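You operate a simulated robot arm through the tools that you are given. There is no shell and no other tool.

The job below is to be done with a simulated robot arm. You get a single attempt, and the scene is never put back.

JOB
Press a liner into the bare lid.
Fine: slide in, one full stroke of the liner lever, slide out, lid seated on the black puck; fingers clear of the punch.

It is judged by the outcome, as a careful person would: the job done as asked, and still so three seconds after it is handed in. It fails if anything else is knocked over, pushed out of place, dropped, spilled or broken. Lids that push on must go on centred and level and be pressed home; caps that screw on are set level and turned clockwise until they are tight.

ROBOT AND FRAMES
A 7-joint arm with a two-finger parallel gripper, fixed in place. Base frame: the origin is on the floor under the middle of its stand, x ahead of it, y to its left, z up. Lengths are in mm, angles in degrees, forces in N, time in s.
It reaches about 1247 mm from its shoulder. Its first joint turns from -132.0 to 132.0 degrees. Payload 3.91 kg.
The TCP is the grasp point between the finger pads, 30 mm short of the fingertips. In the tool frame z runs along the fingers and y along their closing line. Largest opening 110 mm; finger width 20, thickness 10; the body of the gripper, 48 by 112 mm, starts 55 mm behind the TCP.
Orientation is that of the tool frame in the base frame, as a unit quaternion [w, x, y, z]. With the fingers straight down and closing along the base's y, the tool's x points along the base's -x, its y along +y and its z along -z.

CONTROLS
- The arm moves only by the tool nudge_tool. Its argument "moves" is text: rows parted by semicolons, each of 7 numbers parted by spaces: the shift along the tool's x, y, z in units of 20 mm (1.0 is 20 mm), then the turn, a rotation vector about the tool's x, y, z in units of 4 degrees (1.0 is 4 degrees), then the finger opening in cm, from 0 to 11. In form: tx ty tz rx ry rz claw; .... A call has 1 to 20 rows; each row shifts and turns the commanded pose from where the row before left it, along the tool's axes as they then stand. A call with a number of a shift or a turn outside -1 to 1 is refused whole. A row lasts 0.2 s, in which the tool goes at most 50 mm and 8.6 degrees; a call with a longer step from one row to the next is refused whole, and so is a gripper value outside its range. A pose out of reach is approached as far as the arm can. The call stops where the force on the tool passes 90 N (or 10 N more than at its start, if that is more) or the arm is blocked; 0.2 s more then pass. Each finger travels about 108 mm/s and halts on what it meets, pressing with about 36 N; the grip force reading is that of the motor and also rises with nothing between the fingers. The clock runs only during rows and for 0.2 s after the last one: add rows that do not move to give the fingers time. It gives the time, the measured TCP pose, the force on the tool (base axes), the opening and the grip force at its end, in the units of the frame above (readings bear some noise), with the torque about the TCP (base axes, N m) and any sound that the robot's microphone picked up.
- Cameras (640 x 400 px; columns grow to the right, rows downward): "scene" is fixed at [52.4, 663.2, 1582.7]; the picture's right is [-0.25, -0.97, 0.00], its down [-0.81, 0.21, -0.54] and it looks along [0.52, -0.14, -0.84] (base axes); focal length 317 px, centre (320, 200). "wrist" rides on the gripper at [72, 17, -103] in the tool frame; the picture's right is [-0.23, 0.97, 0.00], its down [-0.76, -0.18, -0.62] and it looks along [-0.61, -0.14, 0.78] (tool axes); focal length 222 px, centre (320, 200). There is no depth. A picture from a camera that has moved, and an enlarged one, comes with that camera's place and axes in the base frame and with its lens. The place of the scene camera against the robot may be out by one fixed shift of up to 18 mm in any direction.
- snapshot(camera): a new picture of that camera. No time passes.
- enlarge(camera, box): a new picture of the part [left, top, right, bottom] of that camera's present view, enlarged. No time passes.
- sign_off(): hands the job in; it is judged then, once.

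Places have to be worked out from the pictures, the camera data and where the tool is seen. Open the gripper and draw the arm clear of the work before you hand the job in, unless the task says otherwise.

The tools are called after "Emit:" as a command line: name --argument value ..., lists and objects as JSON in quotes. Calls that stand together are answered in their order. nudge_tool: Moves the arm, as the interface text tells. Its arguments: {"type":"object","properties":{"moves":{"type":"string"}},"required":["moves"]} The other tools are called the same way: snapshot (camera) takes a picture; enlarge (camera, box) takes an enlarged picture of a part of a camera's view; sign_off () hands the job in.

At the start:

```text
time_s: 0.0
eef_pos: [280.8, 430.3, 1288.2]
tcp_rot: [0.0, 0.0, 1.0, -0.001]
contact_force: [0.9, -0.3, -0.4]
torque: [0.01, 0.01, -0.02]
grip_width: 110.0
grasp_force: 0.0
```

scene: 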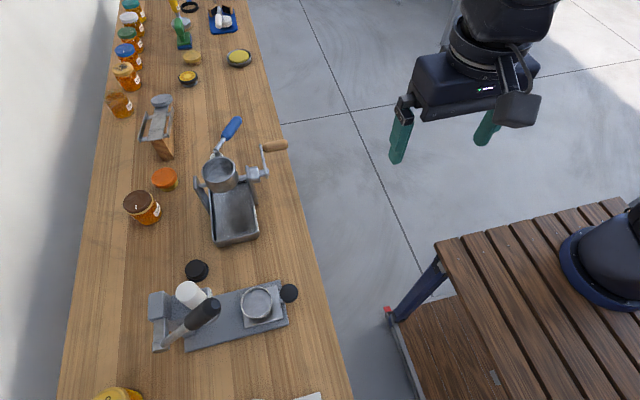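
wrist: 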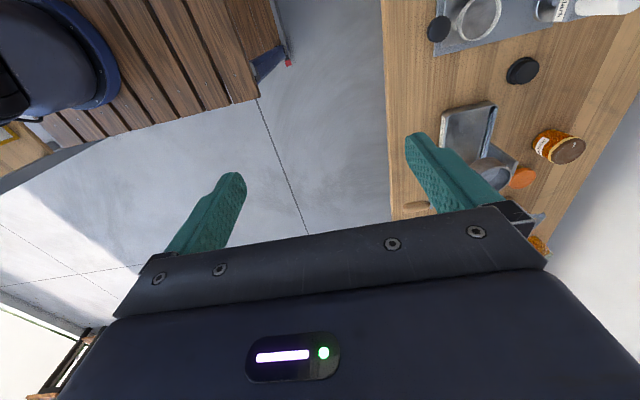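

I'll start by looking closely at the press area and the table before any motion.

Emit:
enlarge --camera "scene" --box '[130, 240, 330, 365]'

Emit:
enlarge --camera "scene" --box '[80, 0, 320, 150]'

Emit:
enlarge --camera "scene" --box '[80, 130, 320, 280]'

Emit:
enlarge --camera "wrist" --box '[380, 0, 640, 160]'

```text
3.20 times, centred on (230, 302) of scene
camera zoom: at [52.4, 663.2, 1582.7], right [-0.25, -0.97, 0.0], down [-0.81, 0.21, -0.54], along [0.52, -0.14, -0.84], focal length 1014 px, centre (608, -128)
```

zoom: 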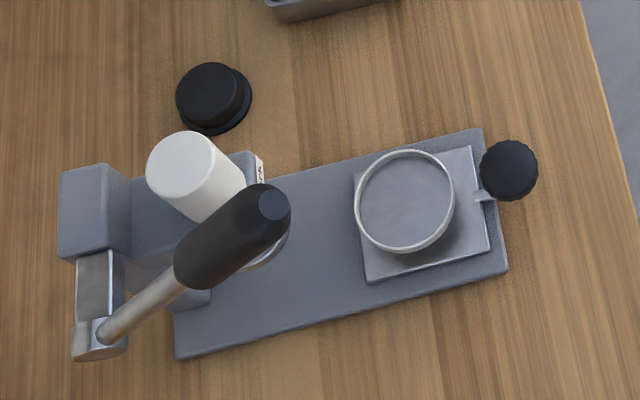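

```text
2.67 times, centred on (200, 75) of scene
camera zoom: at [52.4, 663.2, 1582.7], right [-0.25, -0.97, 0.0], down [-0.81, 0.21, -0.54], along [0.52, -0.14, -0.84], focal length 845 px, centre (640, 533)
```

zoom: 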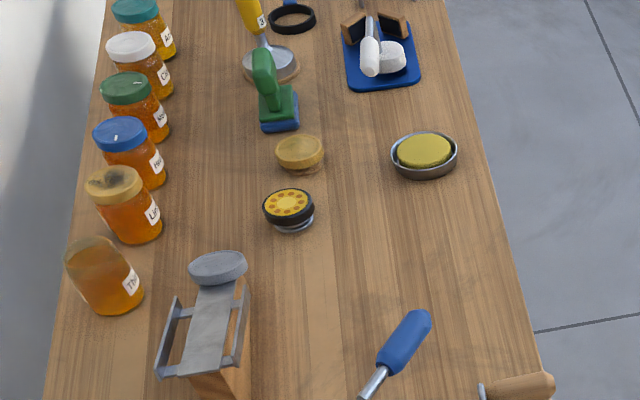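

```text
2.67 times, centred on (200, 205) of scene
camera zoom: at [52.4, 663.2, 1582.7], right [-0.25, -0.97, 0.0], down [-0.81, 0.21, -0.54], along [0.52, -0.14, -0.84], focal length 845 px, centre (640, 187)
```

zoom: 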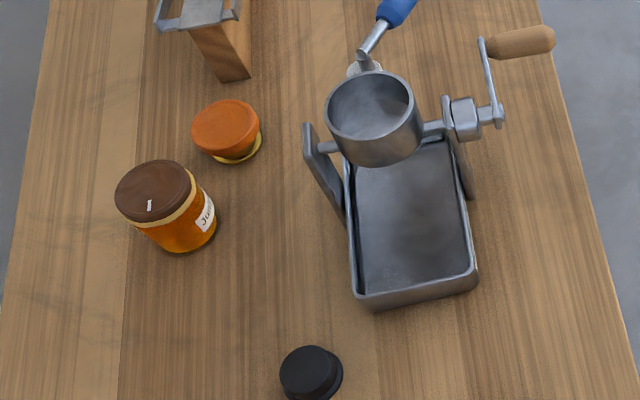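

```text
2.46 times, centred on (510, 80) of wrist
camera zoom: at [208.7, 447.9, 1390.0], right [0.23, 0.97, 0.0], down [0.76, -0.18, 0.62], along [0.61, -0.14, -0.78], focal length 547 px, centre (-148, 495)
```

zoom: 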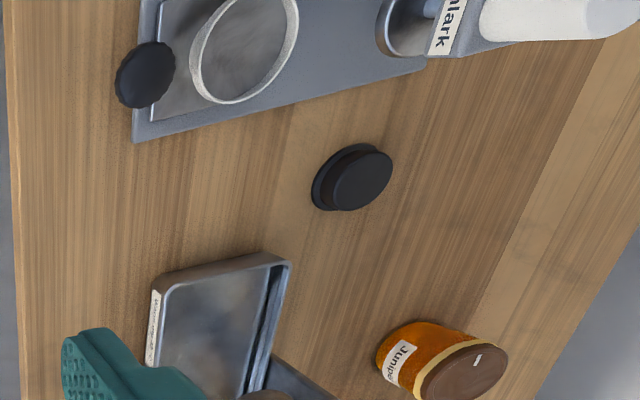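

The press sits around (285, 750) with its slide knob nearest the robot, and the black stepped puck is around (408, 894) on a table near z≈780. I'll move the wrist camera above and behind the press, staying high, to get a closer view.

Emit:
nudge_tool --moves "0.45 0.925 0.395 0 0 0 11;0.45 0.925 0.395 0 0 0 11;0.45 0.925 0.395 0 0 0 11;0.45 0.925 0.395 0 0 0 11;0.45 0.925 0.395 0 0 0 11;0.45 0.925 0.395 0 0 0 11;0.45 0.925 0.395 0 0 0 11;0.45 0.925 0.395 0 0 0 11;0.45 0.925 0.395 0 0 0 11;0.45 0.925 0.395 0 0 0 11;0.45 0.925 0.395 0 0 0 11;0.45 0.925 0.395 0 0 0 11;0.45 0.925 0.395 0 0 0 11;0.45 0.925 0.395 0 0 0 11;0.45 0.925 0.395 0 0 0 11;0.45 0.925 0.395 0 0 0 11"

Emit:
snapshot --camera "wrist"

Emit:
snapshot --camera "scene"

```text
time_s: 3.4
eef_pos: [138.4, 725.5, 1162.3]
tcp_rot: [0.0, 0.001, 1.0, 0.001]
contact_force: [0.6, -1.1, 0.9]
torque: [0.02, 0.02, 0.02]
grip_width: 110.1
grasp_force: 0.0
```

```text
taken
camera wrist: at [65.4, 742.5, 1264.7], right [0.23, 0.97, 0.0], down [0.76, -0.18, 0.62], along [0.61, -0.14, -0.78], focal length 222 px, centre (320, 200)
```

wrist: 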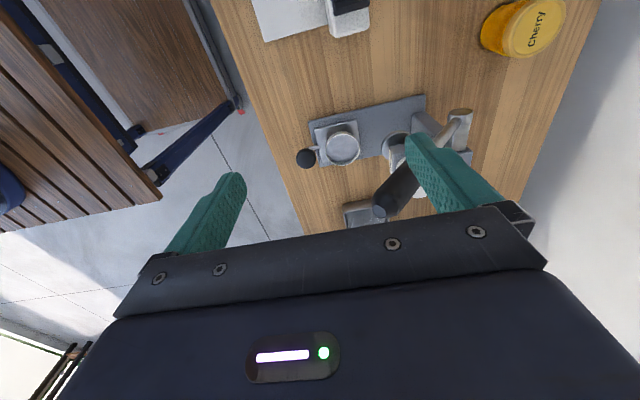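

```text
taken
```

scene: 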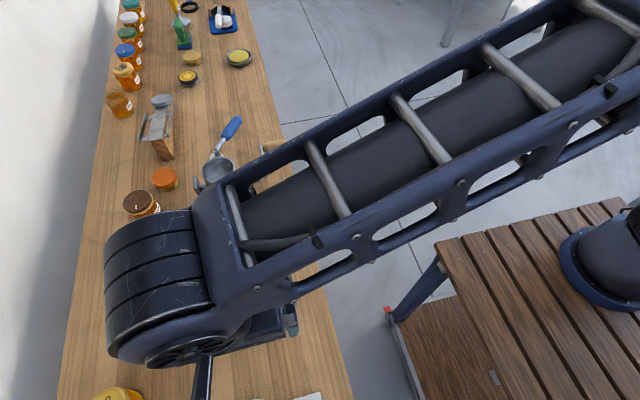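

The arm blocks the scene view now; the wrist camera shows the press. I'll enlarge that.

Emit:
enlarge --camera "wrist" --box '[290, 80, 490, 230]'

Emit:
enlarge --camera "wrist" --box '[240, 0, 560, 120]'

```text
2.67 times, centred on (390, 155) of wrist
camera zoom: at [65.4, 742.5, 1264.7], right [0.23, 0.97, 0.0], down [0.76, -0.18, 0.62], along [0.61, -0.14, -0.78], focal length 592 px, centre (133, 320)
```

zoom: 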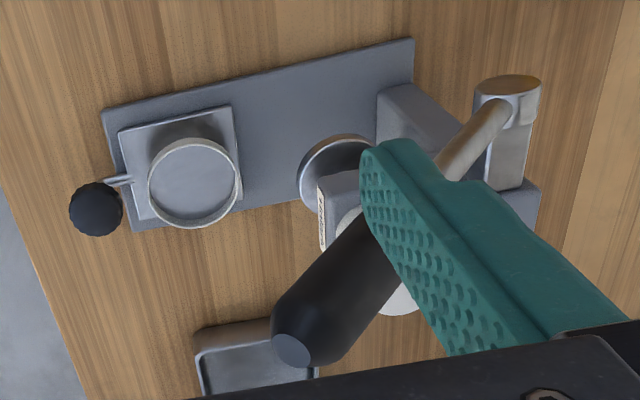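

```text
2.00 times, centred on (400, 60) of wrist
camera zoom: at [65.4, 742.5, 1264.7], right [0.23, 0.97, 0.0], down [0.76, -0.18, 0.62], along [0.61, -0.14, -0.78], focal length 444 px, centre (160, 480)
```

zoom: 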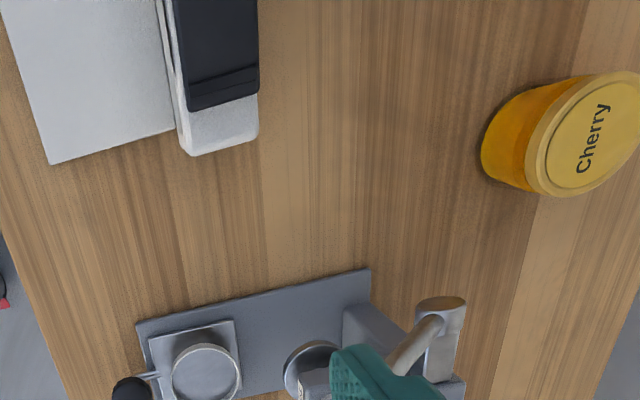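

The lever's grip end triangulates to roughly (185, 760, 1140), which is close to the fingers, so I'll go straight up before anything else and look again.

Emit:
nudge_tool --moves "0.5 0 -1 0 0 0 11;0.5 0 -1 0 0 0 11;0 0 -1 0 0 0 11;0 0 -1 0 0 0 11;0 0 -1 0 0 0 11;0 0 -1 0 0 0 11;0 0 -1 0 0 0 11"

Emit:
snapshot --camera "wrist"

Emit:
enlarge --camera "wrist" --box '[290, 60, 490, 210]'

```text
time_s: 5.0
eef_pos: [116.2, 725.2, 1300.6]
tcp_rot: [-0.001, -0.001, 1.0, 0.001]
contact_force: [0.4, 1.0, -0.4]
torque: [-0.02, 0.03, 0.0]
grip_width: 109.9
grasp_force: 0.0
```

```text
taken
camera wrist: at [43.8, 743.9, 1403.9], right [0.23, 0.97, 0.0], down [0.76, -0.18, 0.62], along [0.61, -0.14, -0.78], focal length 222 px, centre (320, 200)
```

wrist: 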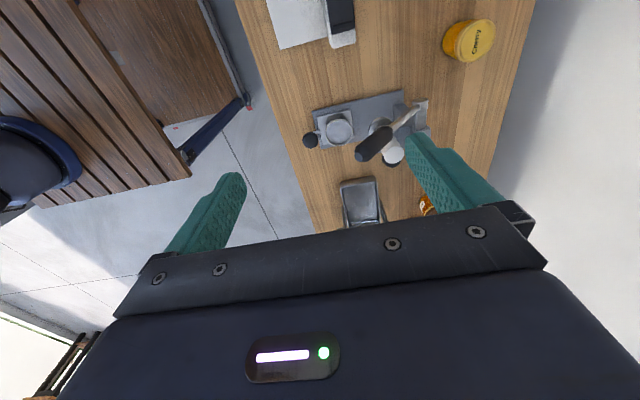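

```text
2.67 times, centred on (390, 135) of wrist
camera zoom: at [43.8, 743.9, 1403.9], right [0.23, 0.97, 0.0], down [0.76, -0.18, 0.62], along [0.61, -0.14, -0.78], focal length 592 px, centre (133, 373)
```

zoom: 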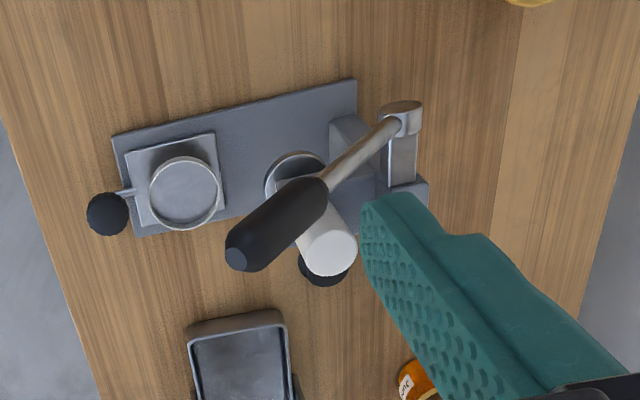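

The lever end is at about (202, 764, 1121), its pivot around (187, 883, 1005), and the lid rim on the slide around (268, 743, 858), with the knob at (276, 666, 848). The press is axis-aligned with its slide along y. I'll yaw the tool 90° so the camera looks toward +y at the press from the robot's side.

Emit:
nudge_tool --moves "0 -0.5 0 0 0 -1 11;0 -0.5 0 0 0 -1 11;0 -0.5 0 0 0 -1 11;0 -0.5 0 0 0 -1 11;0 -0.5 0 0 0 -1 11;0 -0.5 0 0 0 -1 11;0 -0.5 0 0 0 -1 11;0 -0.5 0 0 0 -1 11;0 -0.5 0 0 0 -1 11;0 -0.5 0 0 0 -1 11;0 0 0 0 0 -1 11;0 0 0 0 0 -1 11;0 0 0 0 0 -1 11;0 0 0 0 0 -1 11;0 0 0 0 0 -1 11;0 0 0 0 0 -1 11;0 0 0 0 0 -1 11;0 0 0 0 0 -1 11;0 0 0 0 0 -1 11;0 0 0 0 0 -1 11"

Emit:
snapshot --camera "wrist"

```text
time_s: 9.2
eef_pos: [147.6, 631.9, 1300.8]
tcp_rot: [0.0, -0.643, 0.766, 0.0]
contact_force: [-0.7, -0.3, 0.1]
torque: [-0.03, 0.04, -0.01]
grip_width: 109.8
grasp_force: 0.1
```

```text
taken
camera wrist: at [118.0, 565.5, 1403.2], right [-0.92, 0.39, 0.0], down [0.31, 0.72, 0.62], along [0.24, 0.57, -0.78], focal length 222 px, centre (320, 200)
```

wrist: 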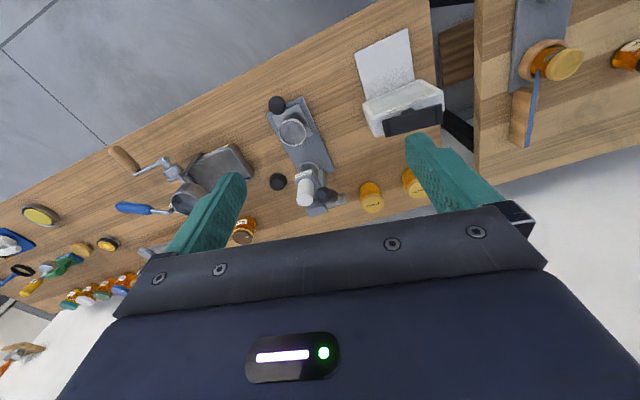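

Good overview. I'll finish the yaw and come down closer to the press for detail.

Emit:
nudge_tool --moves "0 0 0 0 0 -1 11;0 0 0 0 0 -1 11;0 0 0 0 0 -0.5 11;0.225 -0.38 0.8 0 0 0 11;0.225 -0.38 0.8 0 0 0 11;0.225 -0.38 0.8 0 0 0 11;0.225 -0.38 0.8 0 0 0 11;0.225 -0.38 0.8 0 0 0 11;0.225 -0.38 0.8 0 0 0 11;0.225 -0.38 0.8 0 0 0 11;0.225 -0.38 0.8 0 0 0 11;0.225 -0.38 0.8 0 0 0 11;0.225 -0.38 0.8 0 0 0 11"

Emit:
snapshot --camera "wrist"

Emit:
enlarge --camera "wrist" --box '[240, 30, 400, 150]'

Emit:
snapshot --camera "scene"

```text
time_s: 12.0
eef_pos: [224.0, 586.9, 1143.5]
tcp_rot: [-0.001, -0.707, 0.707, -0.001]
contact_force: [0.1, -0.7, -0.5]
torque: [0.01, -0.03, 0.0]
grip_width: 110.3
grasp_force: 0.1
```

```text
taken
camera wrist: at [205.5, 514.9, 1245.4], right [-0.97, 0.23, 0.0], down [0.18, 0.76, 0.62], along [0.14, 0.61, -0.78], focal length 222 px, centre (320, 200)
```

wrist: 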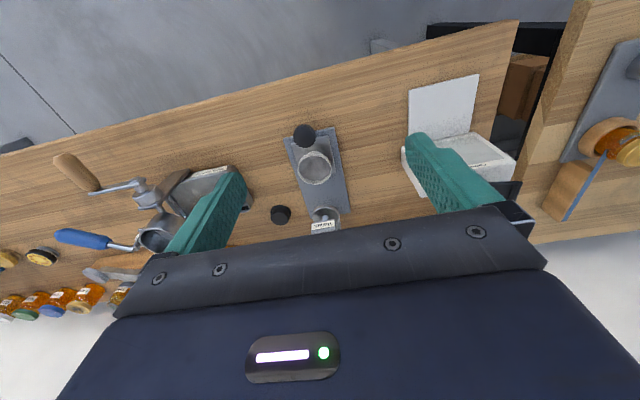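

```text
3.33 times, centred on (320, 90) of wrist
camera zoom: at [205.5, 514.9, 1245.4], right [-0.97, 0.23, 0.0], down [0.18, 0.76, 0.62], along [0.14, 0.61, -0.78], focal length 740 px, centre (320, 567)
```

zoom: 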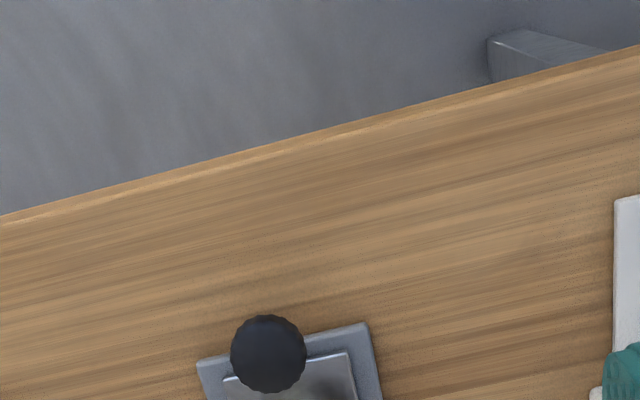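

```text
taken
```

scene: 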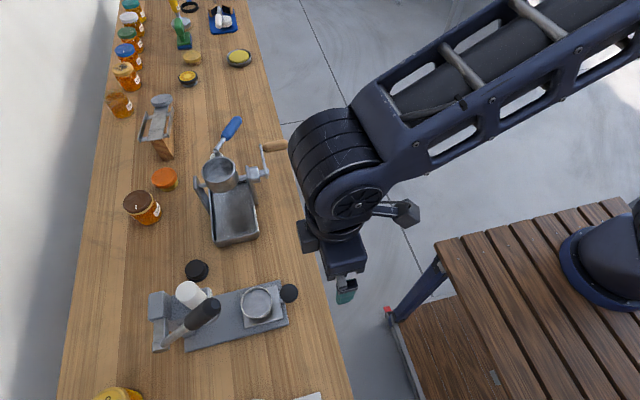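

The press is in view. I'll enlarge it and the neighbouring puck.

Emit:
enlarge --camera "wrist" --box '[256, 115, 384, 240]'

Emit:
enlarge --camera "wrist" --box '[0, 220, 160, 325]'

Emit:
enlarge --camera "scene" --box '[140, 250, 304, 360]'

Emit:
enlarge --camera "scene" --box '[140, 150, 220, 200]'

Emit:
enlarge --camera "scene" --box '[160, 40, 270, 100]'

```text
3.20 times, centred on (320, 178) of wrist
camera zoom: at [205.5, 514.9, 1245.4], right [-0.97, 0.23, 0.0], down [0.18, 0.76, 0.62], along [0.14, 0.61, -0.78], focal length 711 px, centre (320, 272)
```

zoom: 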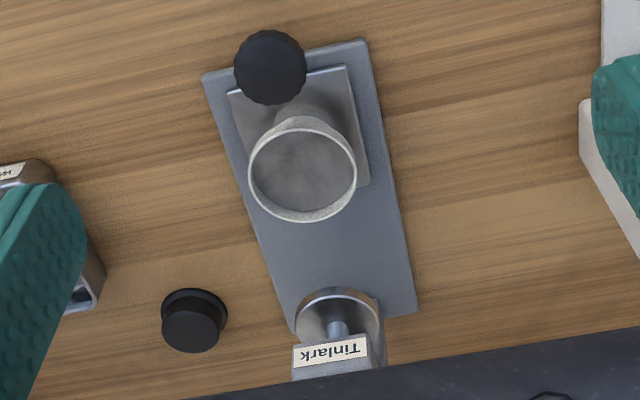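

```text
3.81 times, centred on (80, 272) of wrist
camera zoom: at [205.5, 514.9, 1245.4], right [-0.97, 0.23, 0.0], down [0.18, 0.76, 0.62], along [0.14, 0.61, -0.78], focal length 846 px, centre (1234, -76)
```

zoom: 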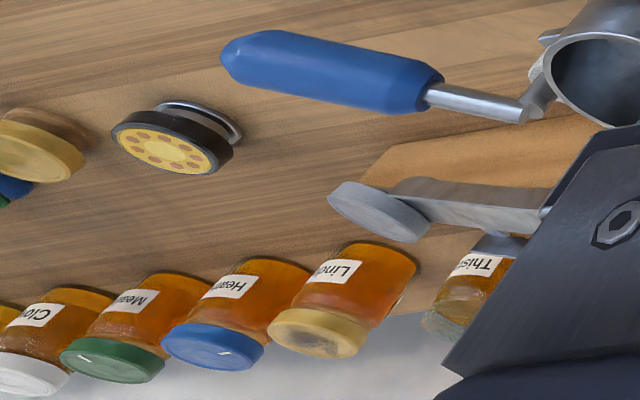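

```text
3.64 times, centred on (222, 305) of scene
camera zoom: at [52.4, 663.2, 1582.7], right [-0.25, -0.97, 0.0], down [-0.81, 0.21, -0.54], along [0.52, -0.14, -0.84], focal length 1152 px, centre (676, -182)
```

zoom: 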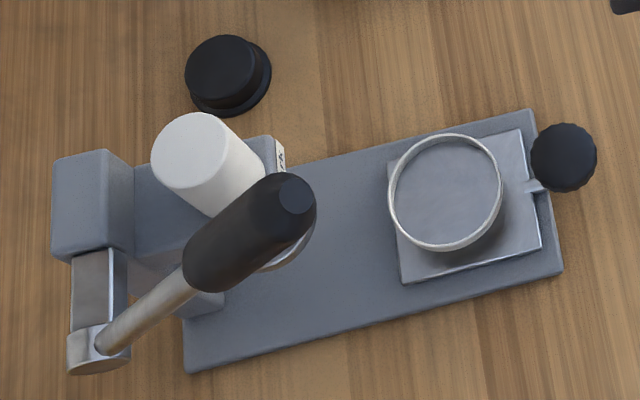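

```text
8.00 times, centred on (180, 175) of scene
camera zoom: at [52.4, 663.2, 1582.7], right [-0.25, -0.97, 0.0], down [-0.81, 0.21, -0.54], along [0.52, -0.14, -0.84], focal length 2535 px, centre (1440, 400)
```

zoom: 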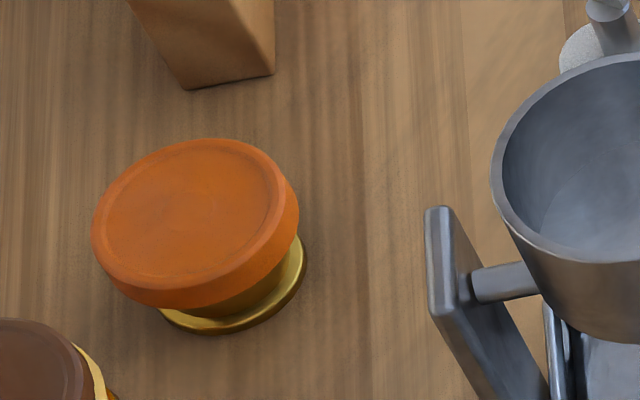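

```text
5.82 times, centred on (215, 70) of scene
camera zoom: at [52.4, 663.2, 1582.7], right [-0.25, -0.97, 0.0], down [-0.81, 0.21, -0.54], along [0.52, -0.14, -0.84], focal length 1844 px, centre (931, 956)
```

zoom: 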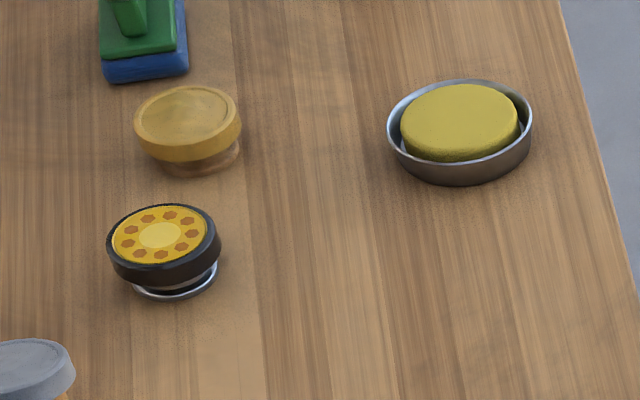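

The silver lid sits open side up on a pedestal on the slide, under the "Tinlark" liner press, and a separate stepped black puck stands beside the press. I'll move sideways first, clear of the lever, then approach for a close look at the puck.

Emit:
nudge_tool --moves "0 -1 0 0 0 0 11;0 -1 0 0 0 0 11;0 -1 0 0 0 0 11;0 -1 0 0 0 0 11;0 -1 0 0 0 0 11;0 -1 0 0 0 0 11;0 -1 0 0 0 0 11;0 -1 0 0 0 0 11;-0.9 0 0.8 0 0 0 11;-0.9 0 0.8 0 0 0 11;-0.9 0 0.8 0 0 0 11;-0.9 0 0.8 0 0 0 11;-0.9 0 0.8 0 0 0 11;-0.9 0 0.8 0 0 0 11;-0.9 0 0.8 0 0 0 11;-0.9 0 0.8 0 0 0 11;-0.9 0 0.8 0 0 0 11"

Emit:
snapshot --camera "wrist"

```text
time_s: 15.6
eef_pos: [382.8, 751.7, 996.2]
tcp_rot: [-0.001, -0.707, 0.707, 0.0]
contact_force: [-0.5, 0.2, 0.4]
torque: [0.03, 0.0, 0.02]
grip_width: 110.0
grasp_force: 0.1
```

```text
taken
camera wrist: at [366.3, 679.6, 1097.5], right [-0.97, 0.23, 0.0], down [0.18, 0.76, 0.62], along [0.14, 0.61, -0.78], focal length 222 px, centre (320, 200)
```

wrist: 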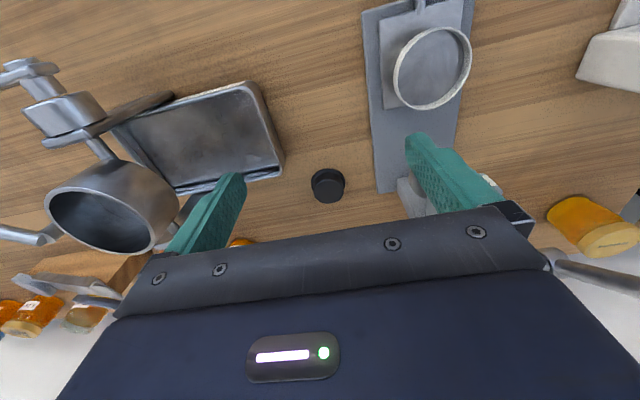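

Emit:
enlarge --camera "wrist" --box '[288, 160, 368, 210]'

Emit:
enlarge --camera "wrist" --box '[350, 0, 510, 130]'

```text
8.00 times, centred on (328, 185) of wrist
camera zoom: at [366.3, 679.6, 1097.5], right [-0.97, 0.23, 0.0], down [0.18, 0.76, 0.62], along [0.14, 0.61, -0.78], focal length 1777 px, centre (256, 320)
```

zoom: 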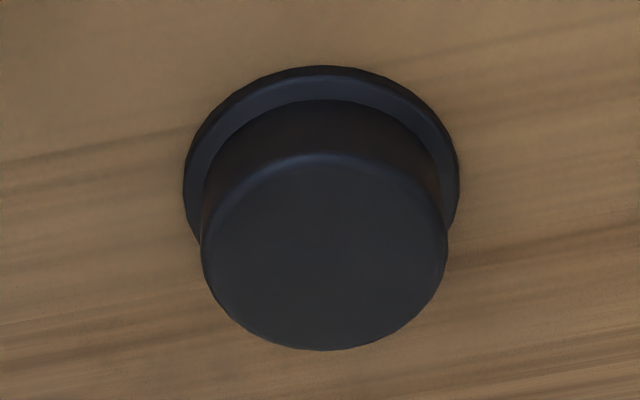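

```text
3.08 times, centred on (430, 65) of wrist
camera zoom: at [366.3, 679.6, 1097.5], right [-0.97, 0.23, 0.0], down [0.18, 0.76, 0.62], along [0.14, 0.61, -0.78], focal length 684 px, centre (-18, 615)
```

zoom: 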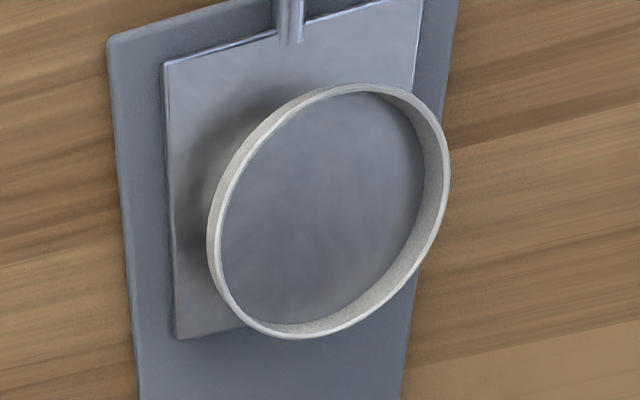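

The puck's top step measures about 48 mm and its flange about 57 mm, standing at (399, 883) on a table near z≈790; the lid rim is at about (268, 740, 851), outer diameter about 70 mm. I need to see what is under the lid, so I'll back off toward the robot and tilt the camera to look low across the carriage.

Emit:
nudge_tool --moves "0.98 0 0 0 0 0 11;0.98 0 0 0 0 0 11;0.98 0 0 0 0 0 11;0.98 0 0 0 0 0 11;0.98 0 0 0 0 0 11;0.98 0 0 0 0 0 11;0.98 0 0 0 0 0 11;0.98 0 0 0 0 0 11;0.98 0 0 0 0 0 11;0.98 0 0 0 0 0 11;0 0.95 0.6 0 0 0 11;0 0.95 0.6 0 0 0 11;0 0.95 0.6 0 0 0 11;0 0.95 0.6 0 0 0 11;0 0.95 0.6 0 0 0 11;0 0.95 0.6 0 0 0 11;0 0.95 0.6 0 0 0 11;0 0 0 0 -1 0 11;0 0 0 0 -1 0 11;0 0 0 0 -1 0 11"

Emit:
nudge_tool --moves "0 0 0 0 -1 0 11;0 0 0 0 -1 0 11;0 0 0 0 -1 0 11;0 0 0 0 -1 0 11;0 0 0 0 -1 0 11;0 0 0 0 -1 0 11"

Emit:
snapshot --camera "wrist"

```text
time_s: 19.8
eef_pos: [251.5, 553.4, 913.9]
tcp_rot: [0.075, -0.703, 0.704, 0.074]
contact_force: [-0.4, 0.6, 0.0]
torque: [0.02, -0.01, 0.0]
grip_width: 109.8
grasp_force: 0.1
```

```text
time_s: 21.2
eef_pos: [251.3, 554.9, 913.8]
tcp_rot: [0.219, -0.672, 0.672, 0.219]
contact_force: [-0.2, 0.6, -0.1]
torque: [-0.04, -0.02, 0.0]
grip_width: 110.0
grasp_force: 0.0
```

```text
taken
camera wrist: at [233.6, 434.9, 953.7], right [-0.97, 0.18, 0.13], down [0.18, 0.25, 0.95], along [0.14, 0.95, -0.27], focal length 222 px, centre (320, 200)
```

wrist: 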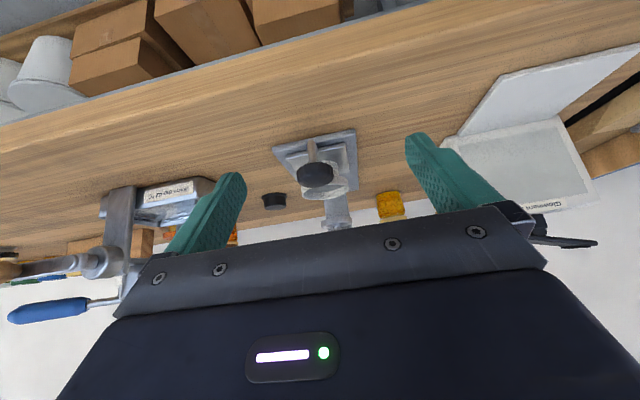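

Emit:
enlarge --camera "wrist" --box '[260, 115, 372, 235]'

Emit:
enlarge --camera "wrist" --box '[256, 180, 304, 215]'

```text
3.33 times, centred on (316, 175) of wrist
camera zoom: at [233.6, 434.9, 953.7], right [-0.97, 0.18, 0.13], down [0.18, 0.25, 0.95], along [0.14, 0.95, -0.27], focal length 740 px, centre (333, 283)
```

zoom: 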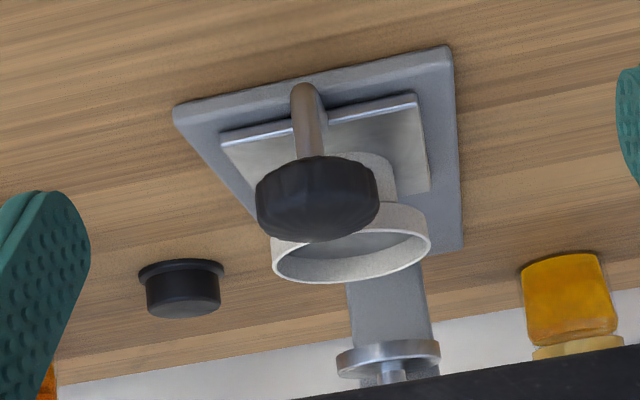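

```text
11.43 times, centred on (280, 198) of wrist
camera zoom: at [233.6, 434.9, 953.7], right [-0.97, 0.18, 0.13], down [0.18, 0.25, 0.95], along [0.14, 0.95, -0.27], focal length 2538 px, centre (777, 229)
```

zoom: 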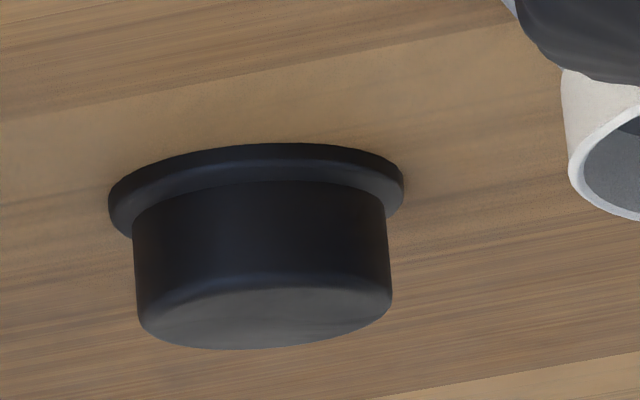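

Under the lid there is a light grey pedestal on the slide, and the knob sits on a stem at about (269, 667, 858). The other lids on the table stand on coloured pucks, so I want to see how those are arranged before deciding how the lid should sit on the black one. I'll straighten the tool, rise, and look toward the far end.

Emit:
nudge_tool --moves "0 0 0 0 1 0 11;0 0 0 0 1 0 11;0 0 0 0 1 0 11;0 0 0 0 1 0 11;0 0 0 0 1 0 11;0 0 0 0 1 0 11;0 0 0 0 1 0 11;0 0 0 0 1 0 11;0 0 0 0 1 0 11;0 0 -1 0 0 0 11;0 0 -1 0 0 0 11;0 0 -1 0 0 0 11;0 0 -1 0 0 0 11;0 0 -1 0 0 0 11;0 0 -1 0 0 0 11;0 0 -1 0 0 0 11;0 0 -1 0 0 0 11;0 0 -1 0 0 0 11;0 0 -1 0 0 0 11"

Emit:
nudge_tool --moves "0 -1 0 0 0 0 11;0 -1 0 0 0 0 11;0 -1 0 0 0 0 11;0 -1 0 0 0 0 11;0 -1 0 0 0 0 11;0 -1 0 0 0 0 11;0 -1 0 0 0 0 11;0 -1 0 0 0 0 11;0 -1 0 0 0 0 11;0 -1 0 0 0 0 11;0 0 0 0 0 1 11;0 0 0 0 0 1 11;0 0 0 0 0 1 11;0 0 0 0 0 1 11;0 0 0 0 0 1 11;0 0 0 0 0 1 11;0 0 0 0 0 1 11;0 0 0 0 0 1 11;0 0 0 0 0 1 11;0 0 0 0 0 1 11"

Emit:
snapshot --camera "wrist"

```text
time_s: 25.2
eef_pos: [249.2, 553.1, 1115.0]
tcp_rot: [0.0, -0.706, 0.708, 0.0]
contact_force: [0.2, -0.1, -0.3]
torque: [0.0, 0.03, 0.01]
grip_width: 110.0
grasp_force: 0.0
```

```text
time_s: 29.4
eef_pos: [451.9, 553.8, 1113.9]
tcp_rot: [0.0, -0.421, 0.907, 0.0]
contact_force: [0.0, 0.5, -0.1]
torque: [-0.05, -0.01, -0.01]
grip_width: 110.0
grasp_force: 0.0
```

```text
taken
camera wrist: at [391.8, 510.0, 1216.2], right [-0.6, 0.8, 0.0], down [0.63, 0.47, 0.62], along [0.5, 0.37, -0.78], focal length 222 px, centre (320, 200)
```

wrist: 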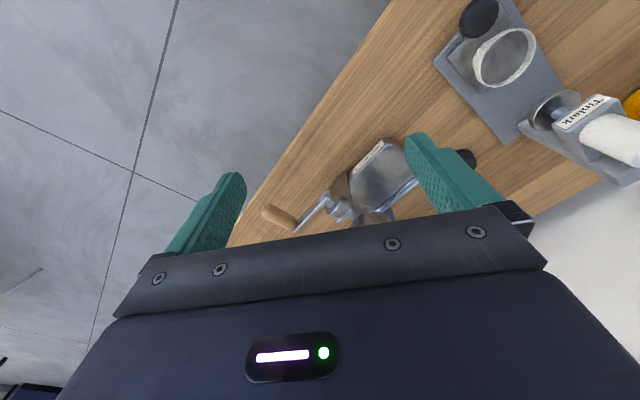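

The gripper blocks the far end, so I'll tilt the view up to see the farther lids.

Emit:
nudge_tool --moves "0 0 0 0 -1 0 11;0 0 0 0 -1 0 11;0 0 0 0 -1 0 11;0 0 0 0 -1 0 11;0 0 0 0 -1 0 11;0 0 0 0 -1 0 11;0 0 0 0 -1 0 11;0 0 0 0 -1 0 11;-1 0.5 0 0 0 0 11;-1 0.5 0 0 0 0 11;-1 0.5 0 0 0 0 11;-1 0.5 0 0 0 0 11;-1 0.5 0 0 0 0 11;-1 0.5 0 0 0 0 11"

Emit:
snapshot --camera "wrist"

```text
time_s: 32.4
eef_pos: [467.5, 672.5, 1177.7]
tcp_rot: [0.249, -0.406, 0.871, 0.117]
contact_force: [0.2, -0.8, 0.7]
torque: [-0.02, 0.05, 0.02]
grip_width: 110.1
grasp_force: 0.0
```

```text
taken
camera wrist: at [379.9, 595.0, 1225.5], right [-0.62, 0.77, 0.12], down [0.34, 0.13, 0.93], along [0.71, 0.62, -0.34], focal length 222 px, centre (320, 200)
```

wrist: 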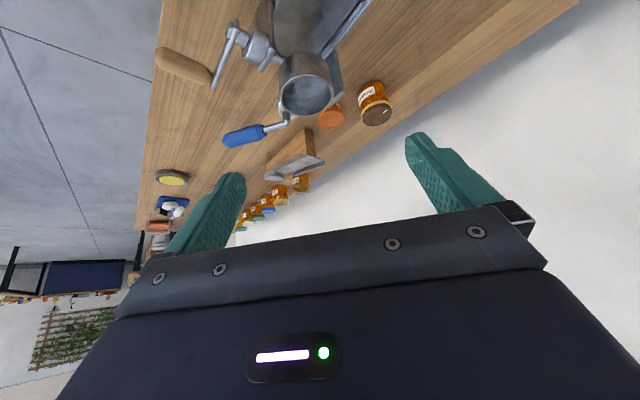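

Emit:
enlarge --camera "wrist" --box '[306, 75, 402, 135]'

Emit:
enlarge --camera "wrist" --box '[140, 150, 320, 260]'

Emit:
enlarge --camera "scene" --box '[165, 45, 215, 95]'

```text
6.67 times, centred on (354, 105) of wrist
camera zoom: at [379.9, 595.0, 1225.5], right [-0.62, 0.77, 0.12], down [0.34, 0.13, 0.93], along [0.71, 0.62, -0.34], focal length 1481 px, centre (93, 833)
```

zoom: 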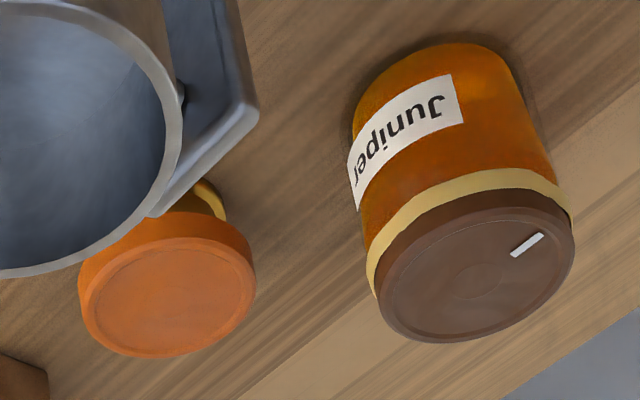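

```text
3.56 times, centred on (230, 205) of wrist
camera zoom: at [379.9, 595.0, 1225.5], right [-0.62, 0.77, 0.12], down [0.34, 0.13, 0.93], along [0.71, 0.62, -0.34], focal length 790 px, centre (640, 182)
```

zoom: 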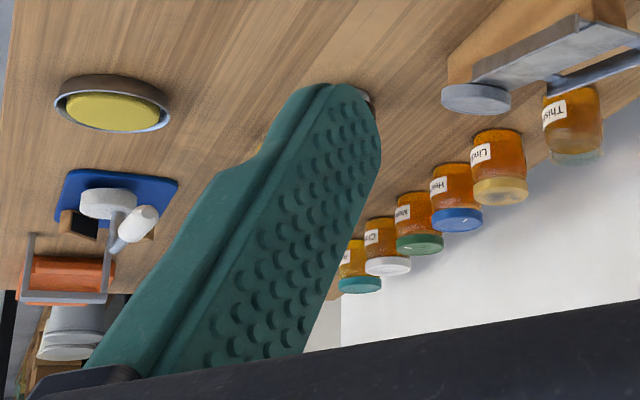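

```text
8.00 times, centred on (190, 70) of scene
camera zoom: at [52.4, 663.2, 1582.7], right [-0.25, -0.97, 0.0], down [-0.81, 0.21, -0.54], along [0.52, -0.14, -0.84], focal length 2535 px, centre (1360, 1240)
```

zoom: 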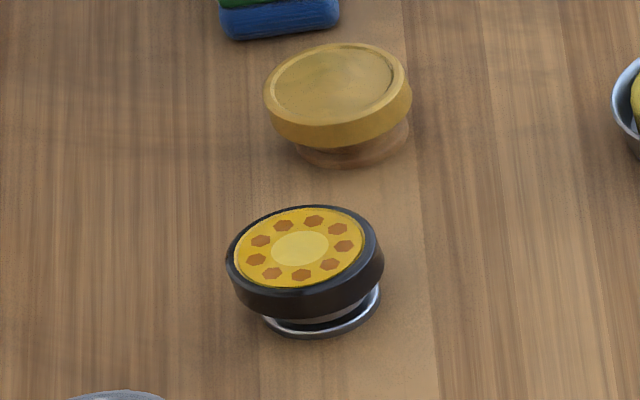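

The lids on the other pucks sit level over them, so the black puck is simply the empty stand. Now I want a clean low view of how the silver lid sits on its pedestal, from the front-right of the press.

Emit:
nudge_tool --moves "0 0 0 0 1 0 11;0 0 0 0 1 0 11;0 0 0 0 1 0 11;0 0 0 0 1 0 11;0 0 0 0 1 0 11;0 0 0 0 1 0 11;0 0 0 0 1 0 11;0 0 0 0 1 0 11;0 0 0 0 0 -1 11;0 0 0 0 0 -1 11;0 0 0 0 0 -1 11;0 0 0 0 0 -1 11;0 0 0 0 0 -1 11;0 0 0 0 0 -1 11;0 0 0 0 0 -1 11;0 0 0 0 0 -1 11;0 0 0 0 0 -1 11;0 0 0 0 0 -1 11;0 0 0 0 0 -1 11;0 0 0 0 0 -1 11"

Emit:
nudge_tool --moves "0 0 0 0 0 -1 11;0 0 0 0 0 -1 11;0 0 0 0 0 -1 11;0 0 0 0 0 -1 11;0 0 0 0 0 -1 11;0 0 0 0 0 -0.5 11;0.07 0.75 0.9 0 0 0 11;0.07 0.75 0.9 0 0 0 11;0.07 0.75 0.9 0 0 0 11;0.07 0.75 0.9 0 0 0 11;0.07 0.75 0.9 0 0 0 11;0.07 0.75 0.9 0 0 0 11;0.07 0.75 0.9 0 0 0 11;0.07 0.75 0.9 0 0 0 11;0.07 0.75 0.9 0 0 0 11;0.07 0.75 0.9 0 0 0 11;0.07 0.75 0.9 0 0 0 11"

Emit:
nudge_tool --moves "0 0 0 0 -1 0 11;0 0 0 0 -1 0 11;0 0 0 0 -1 0 11;0 0 0 0 -1 0 11;0 0 0 0 -1 0 11;0 0 0 0 -1 0 11;0 0 0 0 -1 0 11;0 0 0 0 -1 0 11;0 0 0 0 -1 0 11"

Emit:
snapshot --camera "wrist"

```text
time_s: 36.6
eef_pos: [469.5, 670.7, 1177.9]
tcp_rot: [0.0, 0.755, -0.656, 0.0]
contact_force: [0.3, 0.3, 0.6]
torque: [0.01, -0.02, -0.03]
grip_width: 110.2
grasp_force: 0.0
```

```text
time_s: 40.2
eef_pos: [334.6, 573.5, 980.9]
tcp_rot: [0.0, 0.866, -0.501, 0.0]
contact_force: [0.8, -0.2, 0.1]
torque: [0.0, 0.01, 0.0]
grip_width: 110.3
grasp_force: 0.1
```

```text
time_s: 42.2
eef_pos: [336.5, 575.6, 979.4]
tcp_rot: [-0.155, 0.824, -0.475, -0.268]
contact_force: [0.1, 0.3, -0.1]
torque: [0.01, -0.02, 0.0]
grip_width: 110.0
grasp_force: 0.0
```

```text
taken
camera wrist: at [380.2, 464.2, 1019.1], right [-0.94, -0.33, 0.13], down [0.03, 0.3, 0.95], along [-0.35, 0.89, -0.27], focal length 222 px, centre (320, 200)
```

wrist: 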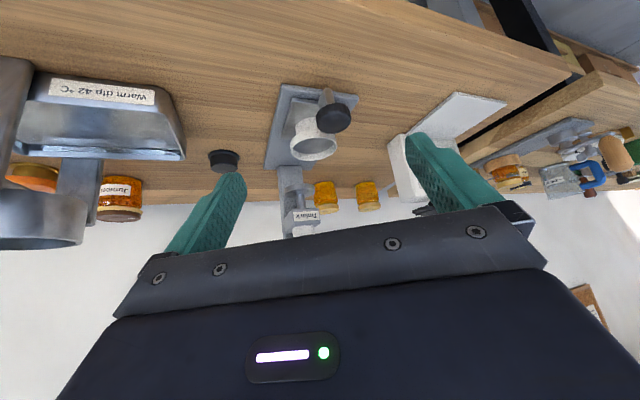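

Emit:
enlarge --camera "wrist" --box '[256, 75, 368, 170]'

Emit:
enlarge --camera "wrist" --box '[268, 155, 348, 242]'

Emit:
enlarge --camera "wrist" --box '[440, 100, 640, 225]'

```text
4.21 times, centred on (312, 122) of wrist
camera zoom: at [380.2, 464.2, 1019.1], right [-0.94, -0.33, 0.13], down [0.03, 0.3, 0.95], along [-0.35, 0.89, -0.27], focal length 935 px, centre (354, 526)
```

zoom: 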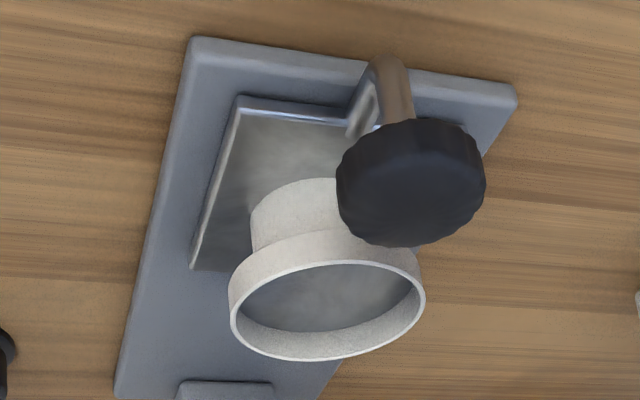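

```text
4.60 times, centred on (308, 198) of wrist
camera zoom: at [380.2, 464.2, 1019.1], right [-0.94, -0.33, 0.13], down [0.03, 0.3, 0.95], along [-0.35, 0.89, -0.27], focal length 1021 px, centre (375, 207)
```

zoom: 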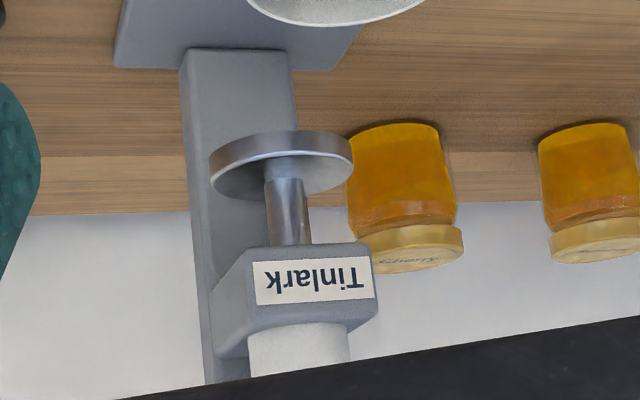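

```text
3.20 times, centred on (540, 162) of wrist
camera zoom: at [380.2, 464.2, 1019.1], right [-0.94, -0.33, 0.13], down [0.03, 0.3, 0.95], along [-0.35, 0.89, -0.27], focal length 711 px, centre (-384, 320)
```

zoom: 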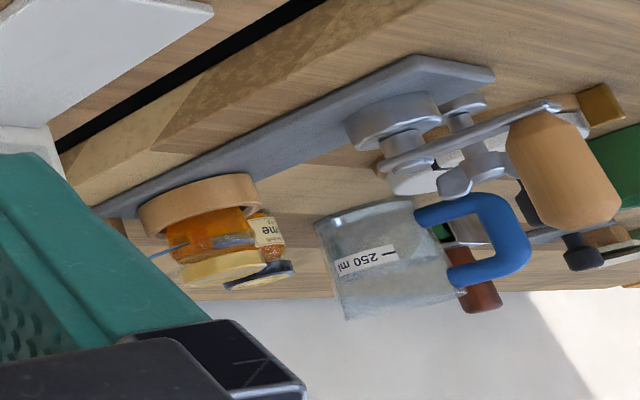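

The knob triangulates consistently to (269, 667, 858), about 42 mm wide; the lid centre is at about (268, 743), the punch disc about (267, 843, 883), so the slide travel is near 100 mm along +y. I'll set the yaw back to 90°, go to a pre-grasp point on a 36° tilted approach behind the knob so the hand stays away from the punch and lever.

Emit:
nudge_tool --moves "0 0 0 0 1 0 11;0 0 0 0 1 0 11;0 0 0 0 1 0 11;0 0 0 0 1 0 11;0 0 0 0 1 0 11;0 0 0 0 1 0 11;0 0 0 0 1 0 11;0 0 0 0 1 0 11;0 0 0 0 1 0 11;0 0 0 0 0 1 11;0 0 0 0 0 1 11;0 0 0 0 0 1 11;0 0 0 0 0 1 11;0 0 0 0 0 1 11;0 0 0 0 0 1 11;0 0 0 0 0 1 11;0 0 0 0 0 0.5 11"

Emit:
nudge_tool --moves "-0.38 0.844 0.5 0 0 0 11;-0.38 0.844 0.5 0 0 0 11;-0.38 0.844 0.5 0 0 0 11;-0.38 0.844 0.5 0 0 0 11;0 0 0 0 -1 0 11;0 0 0 0 -1 0 11;0 0 0 0 -1 0 11;0 0 0 0 -1 0 11;0 0 0 0 -1 0 11;0 0 0 0 -1 0 11;0 0 0 0 -1 0 11;0 0 0 0 -1 0 11;0 0 0 0 -1 0 11"

Emit:
snapshot --camera "wrist"

```text
time_s: 45.8
eef_pos: [335.5, 574.7, 979.6]
tcp_rot: [0.001, -0.707, 0.708, 0.001]
contact_force: [-0.2, 0.1, 0.1]
torque: [0.0, 0.01, 0.01]
grip_width: 109.8
grasp_force: 0.0
```

```text
time_s: 48.6
eef_pos: [268.9, 606.5, 939.6]
tcp_rot: [0.218, -0.672, 0.673, 0.218]
contact_force: [-0.7, 0.0, -0.3]
torque: [0.05, -0.01, 0.02]
grip_width: 110.0
grasp_force: 0.2
```

```text
taken
camera wrist: at [250.1, 486.8, 979.5], right [-0.97, 0.18, 0.13], down [0.18, 0.25, 0.95], along [0.14, 0.95, -0.28], focal length 222 px, centre (320, 200)
```

wrist: 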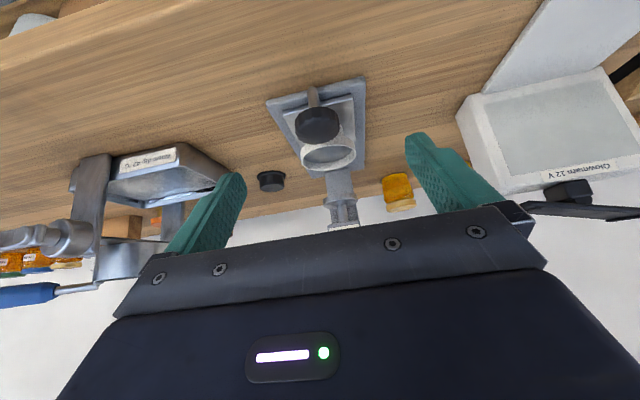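

The knob lines up between the fingers (this view gives about (268.5, 667, 855)). I'll advance 100 mm along the tool axis so the knob comes between the pads, then check before closing.

Emit:
nudge_tool --moves "0 0 1 0 0 0 11;0 0 1 0 0 0 11;0 0 1 0 0 0 11;0 0 1 0 0 0 11;0 0 1 0 0 0 11"

Emit:
snapshot --camera "wrist"

Emit:
snapshot --camera "scene"

```text
time_s: 49.8
eef_pos: [267.0, 664.2, 856.5]
tcp_rot: [0.219, -0.672, 0.672, 0.219]
contact_force: [-0.5, -0.2, -0.5]
torque: [0.0, 0.0, -0.01]
grip_width: 109.8
grasp_force: 0.1
```

```text
taken
camera wrist: at [249.4, 545.6, 897.1], right [-0.97, 0.18, 0.13], down [0.18, 0.25, 0.95], along [0.14, 0.95, -0.28], focal length 222 px, centre (320, 200)
```

wrist: 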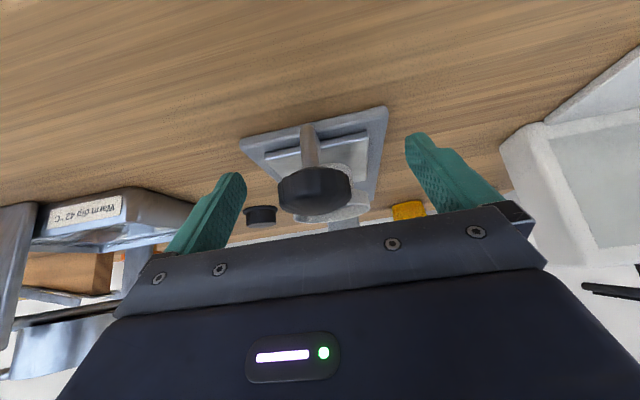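

```text
taken
```

scene: 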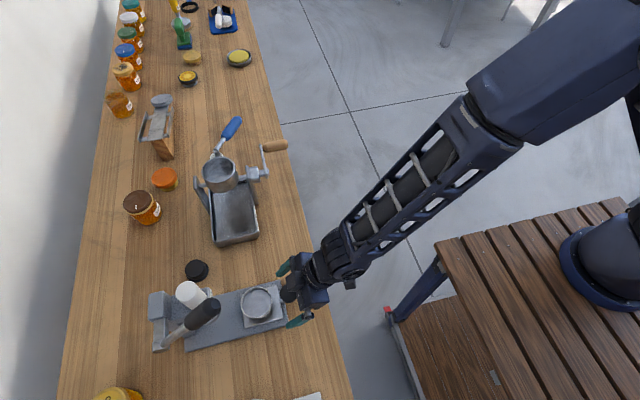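

Knob is centred between the pads (about (269, 667, 855)). I'll close on it.

Emit:
nudge_tool --moves "0 -0.08 0 0 0 0 6;0 0 0 0 0 0 5;0 0 0 0 0 0 4;0 0 0 0 0 0 3;0 0 0 0 0 0 3"

Emit:
enlarge --camera "wrist" --box '[220, 100, 420, 235]'

```text
time_s: 51.0
eef_pos: [270.7, 663.9, 857.5]
tcp_rot: [0.219, -0.671, 0.673, 0.219]
contact_force: [22.5, 3.1, -1.4]
torque: [-0.04, 0.16, -0.18]
grip_width: 39.8
grasp_force: 45.2
```

```text
2.96 times, centred on (320, 168) of wrist
camera zoom: at [252.4, 545.6, 897.4], right [-0.97, 0.19, 0.13], down [0.18, 0.25, 0.95], along [0.14, 0.95, -0.28], focal length 658 px, centre (320, 296)
```

zoom: 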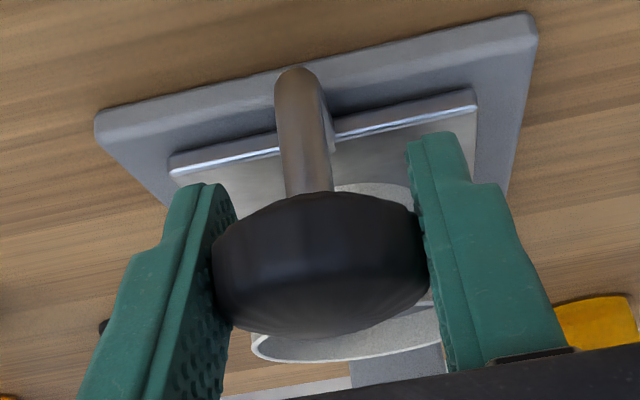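

The knob is held (39.8 mm) but there is about 22 N of sideways load, so I'll shift 2 mm in +x to relieve it before sliding.

Emit:
nudge_tool --moves "0 -0.1 0 0 0 0 3;0 0 0 0 0 0 3"

```text
time_s: 51.6
eef_pos: [269.2, 664.7, 857.9]
tcp_rot: [0.218, -0.672, 0.673, 0.218]
contact_force: [13.9, 1.3, -6.3]
torque: [0.68, -0.26, 0.06]
grip_width: 39.6
grasp_force: 45.3
```

Load is easing; I'll shift slightly more and start the slide gently in +y by 30 mm to confirm that the carriage follows.

Emit:
nudge_tool --moves "0 -0.12 0 0 0 0 3;-0.2 0 0.147 0 0 0 3;-0.4045 0 0.294 0 0 0 3;-0.4045 0 0.294 0 0 0 3;-0.2 0 0.147 0 0 0 3;0 0 0 0 0 0 3"

Emit:
snapshot --camera "scene"

Emit:
enlarge --camera "wrist" --box '[220, 100, 420, 235]'

```text
time_s: 53.0
eef_pos: [271.2, 695.2, 857.6]
tcp_rot: [-0.218, 0.673, -0.672, -0.218]
contact_force: [-34.4, -0.8, -5.2]
torque: [0.39, -0.02, 0.06]
grip_width: 39.8
grasp_force: 44.9
```

```text
taken
```

scene: 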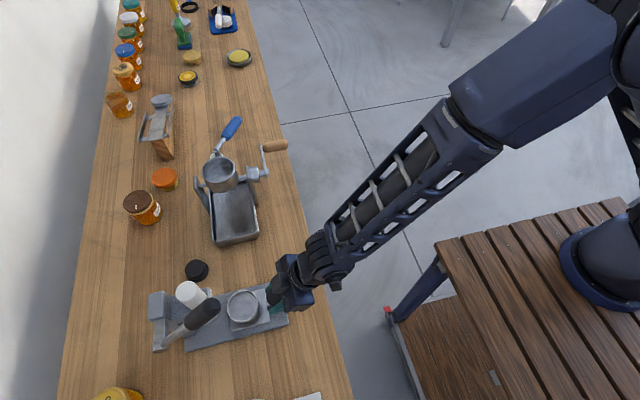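

```text
2.96 times, centred on (320, 168) of wrist
camera zoom: at [253.2, 576.1, 897.6], right [-0.97, 0.18, 0.13], down [0.18, 0.25, 0.95], along [0.14, 0.95, -0.28], focal length 658 px, centre (320, 296)
```

zoom: 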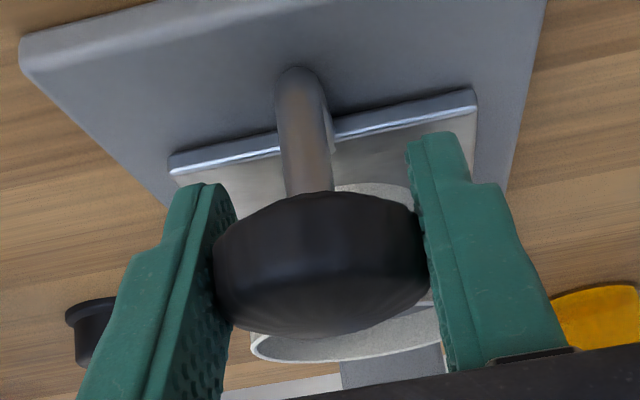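

The carriage follows the knob. Sideways load flipped sign, so I'll take back 1.5 mm in x and continue sliding another 40 mm.

Emit:
nudge_tool --moves "0 0.085 0 0 0 0 3;-0.4045 0 0.294 0 0 0 3;-0.4045 0 0.294 0 0 0 3;-0.4045 0 0.294 0 0 0 3;-0.4045 0 0.294 0 0 0 3;0 0 0 0 0 0 3"

```text
time_s: 54.4
eef_pos: [271.4, 734.2, 857.6]
tcp_rot: [-0.219, 0.673, -0.672, -0.219]
contact_force: [-35.5, 0.3, -0.5]
torque: [0.35, 0.42, -0.04]
grip_width: 40.0
grasp_force: 44.8
```

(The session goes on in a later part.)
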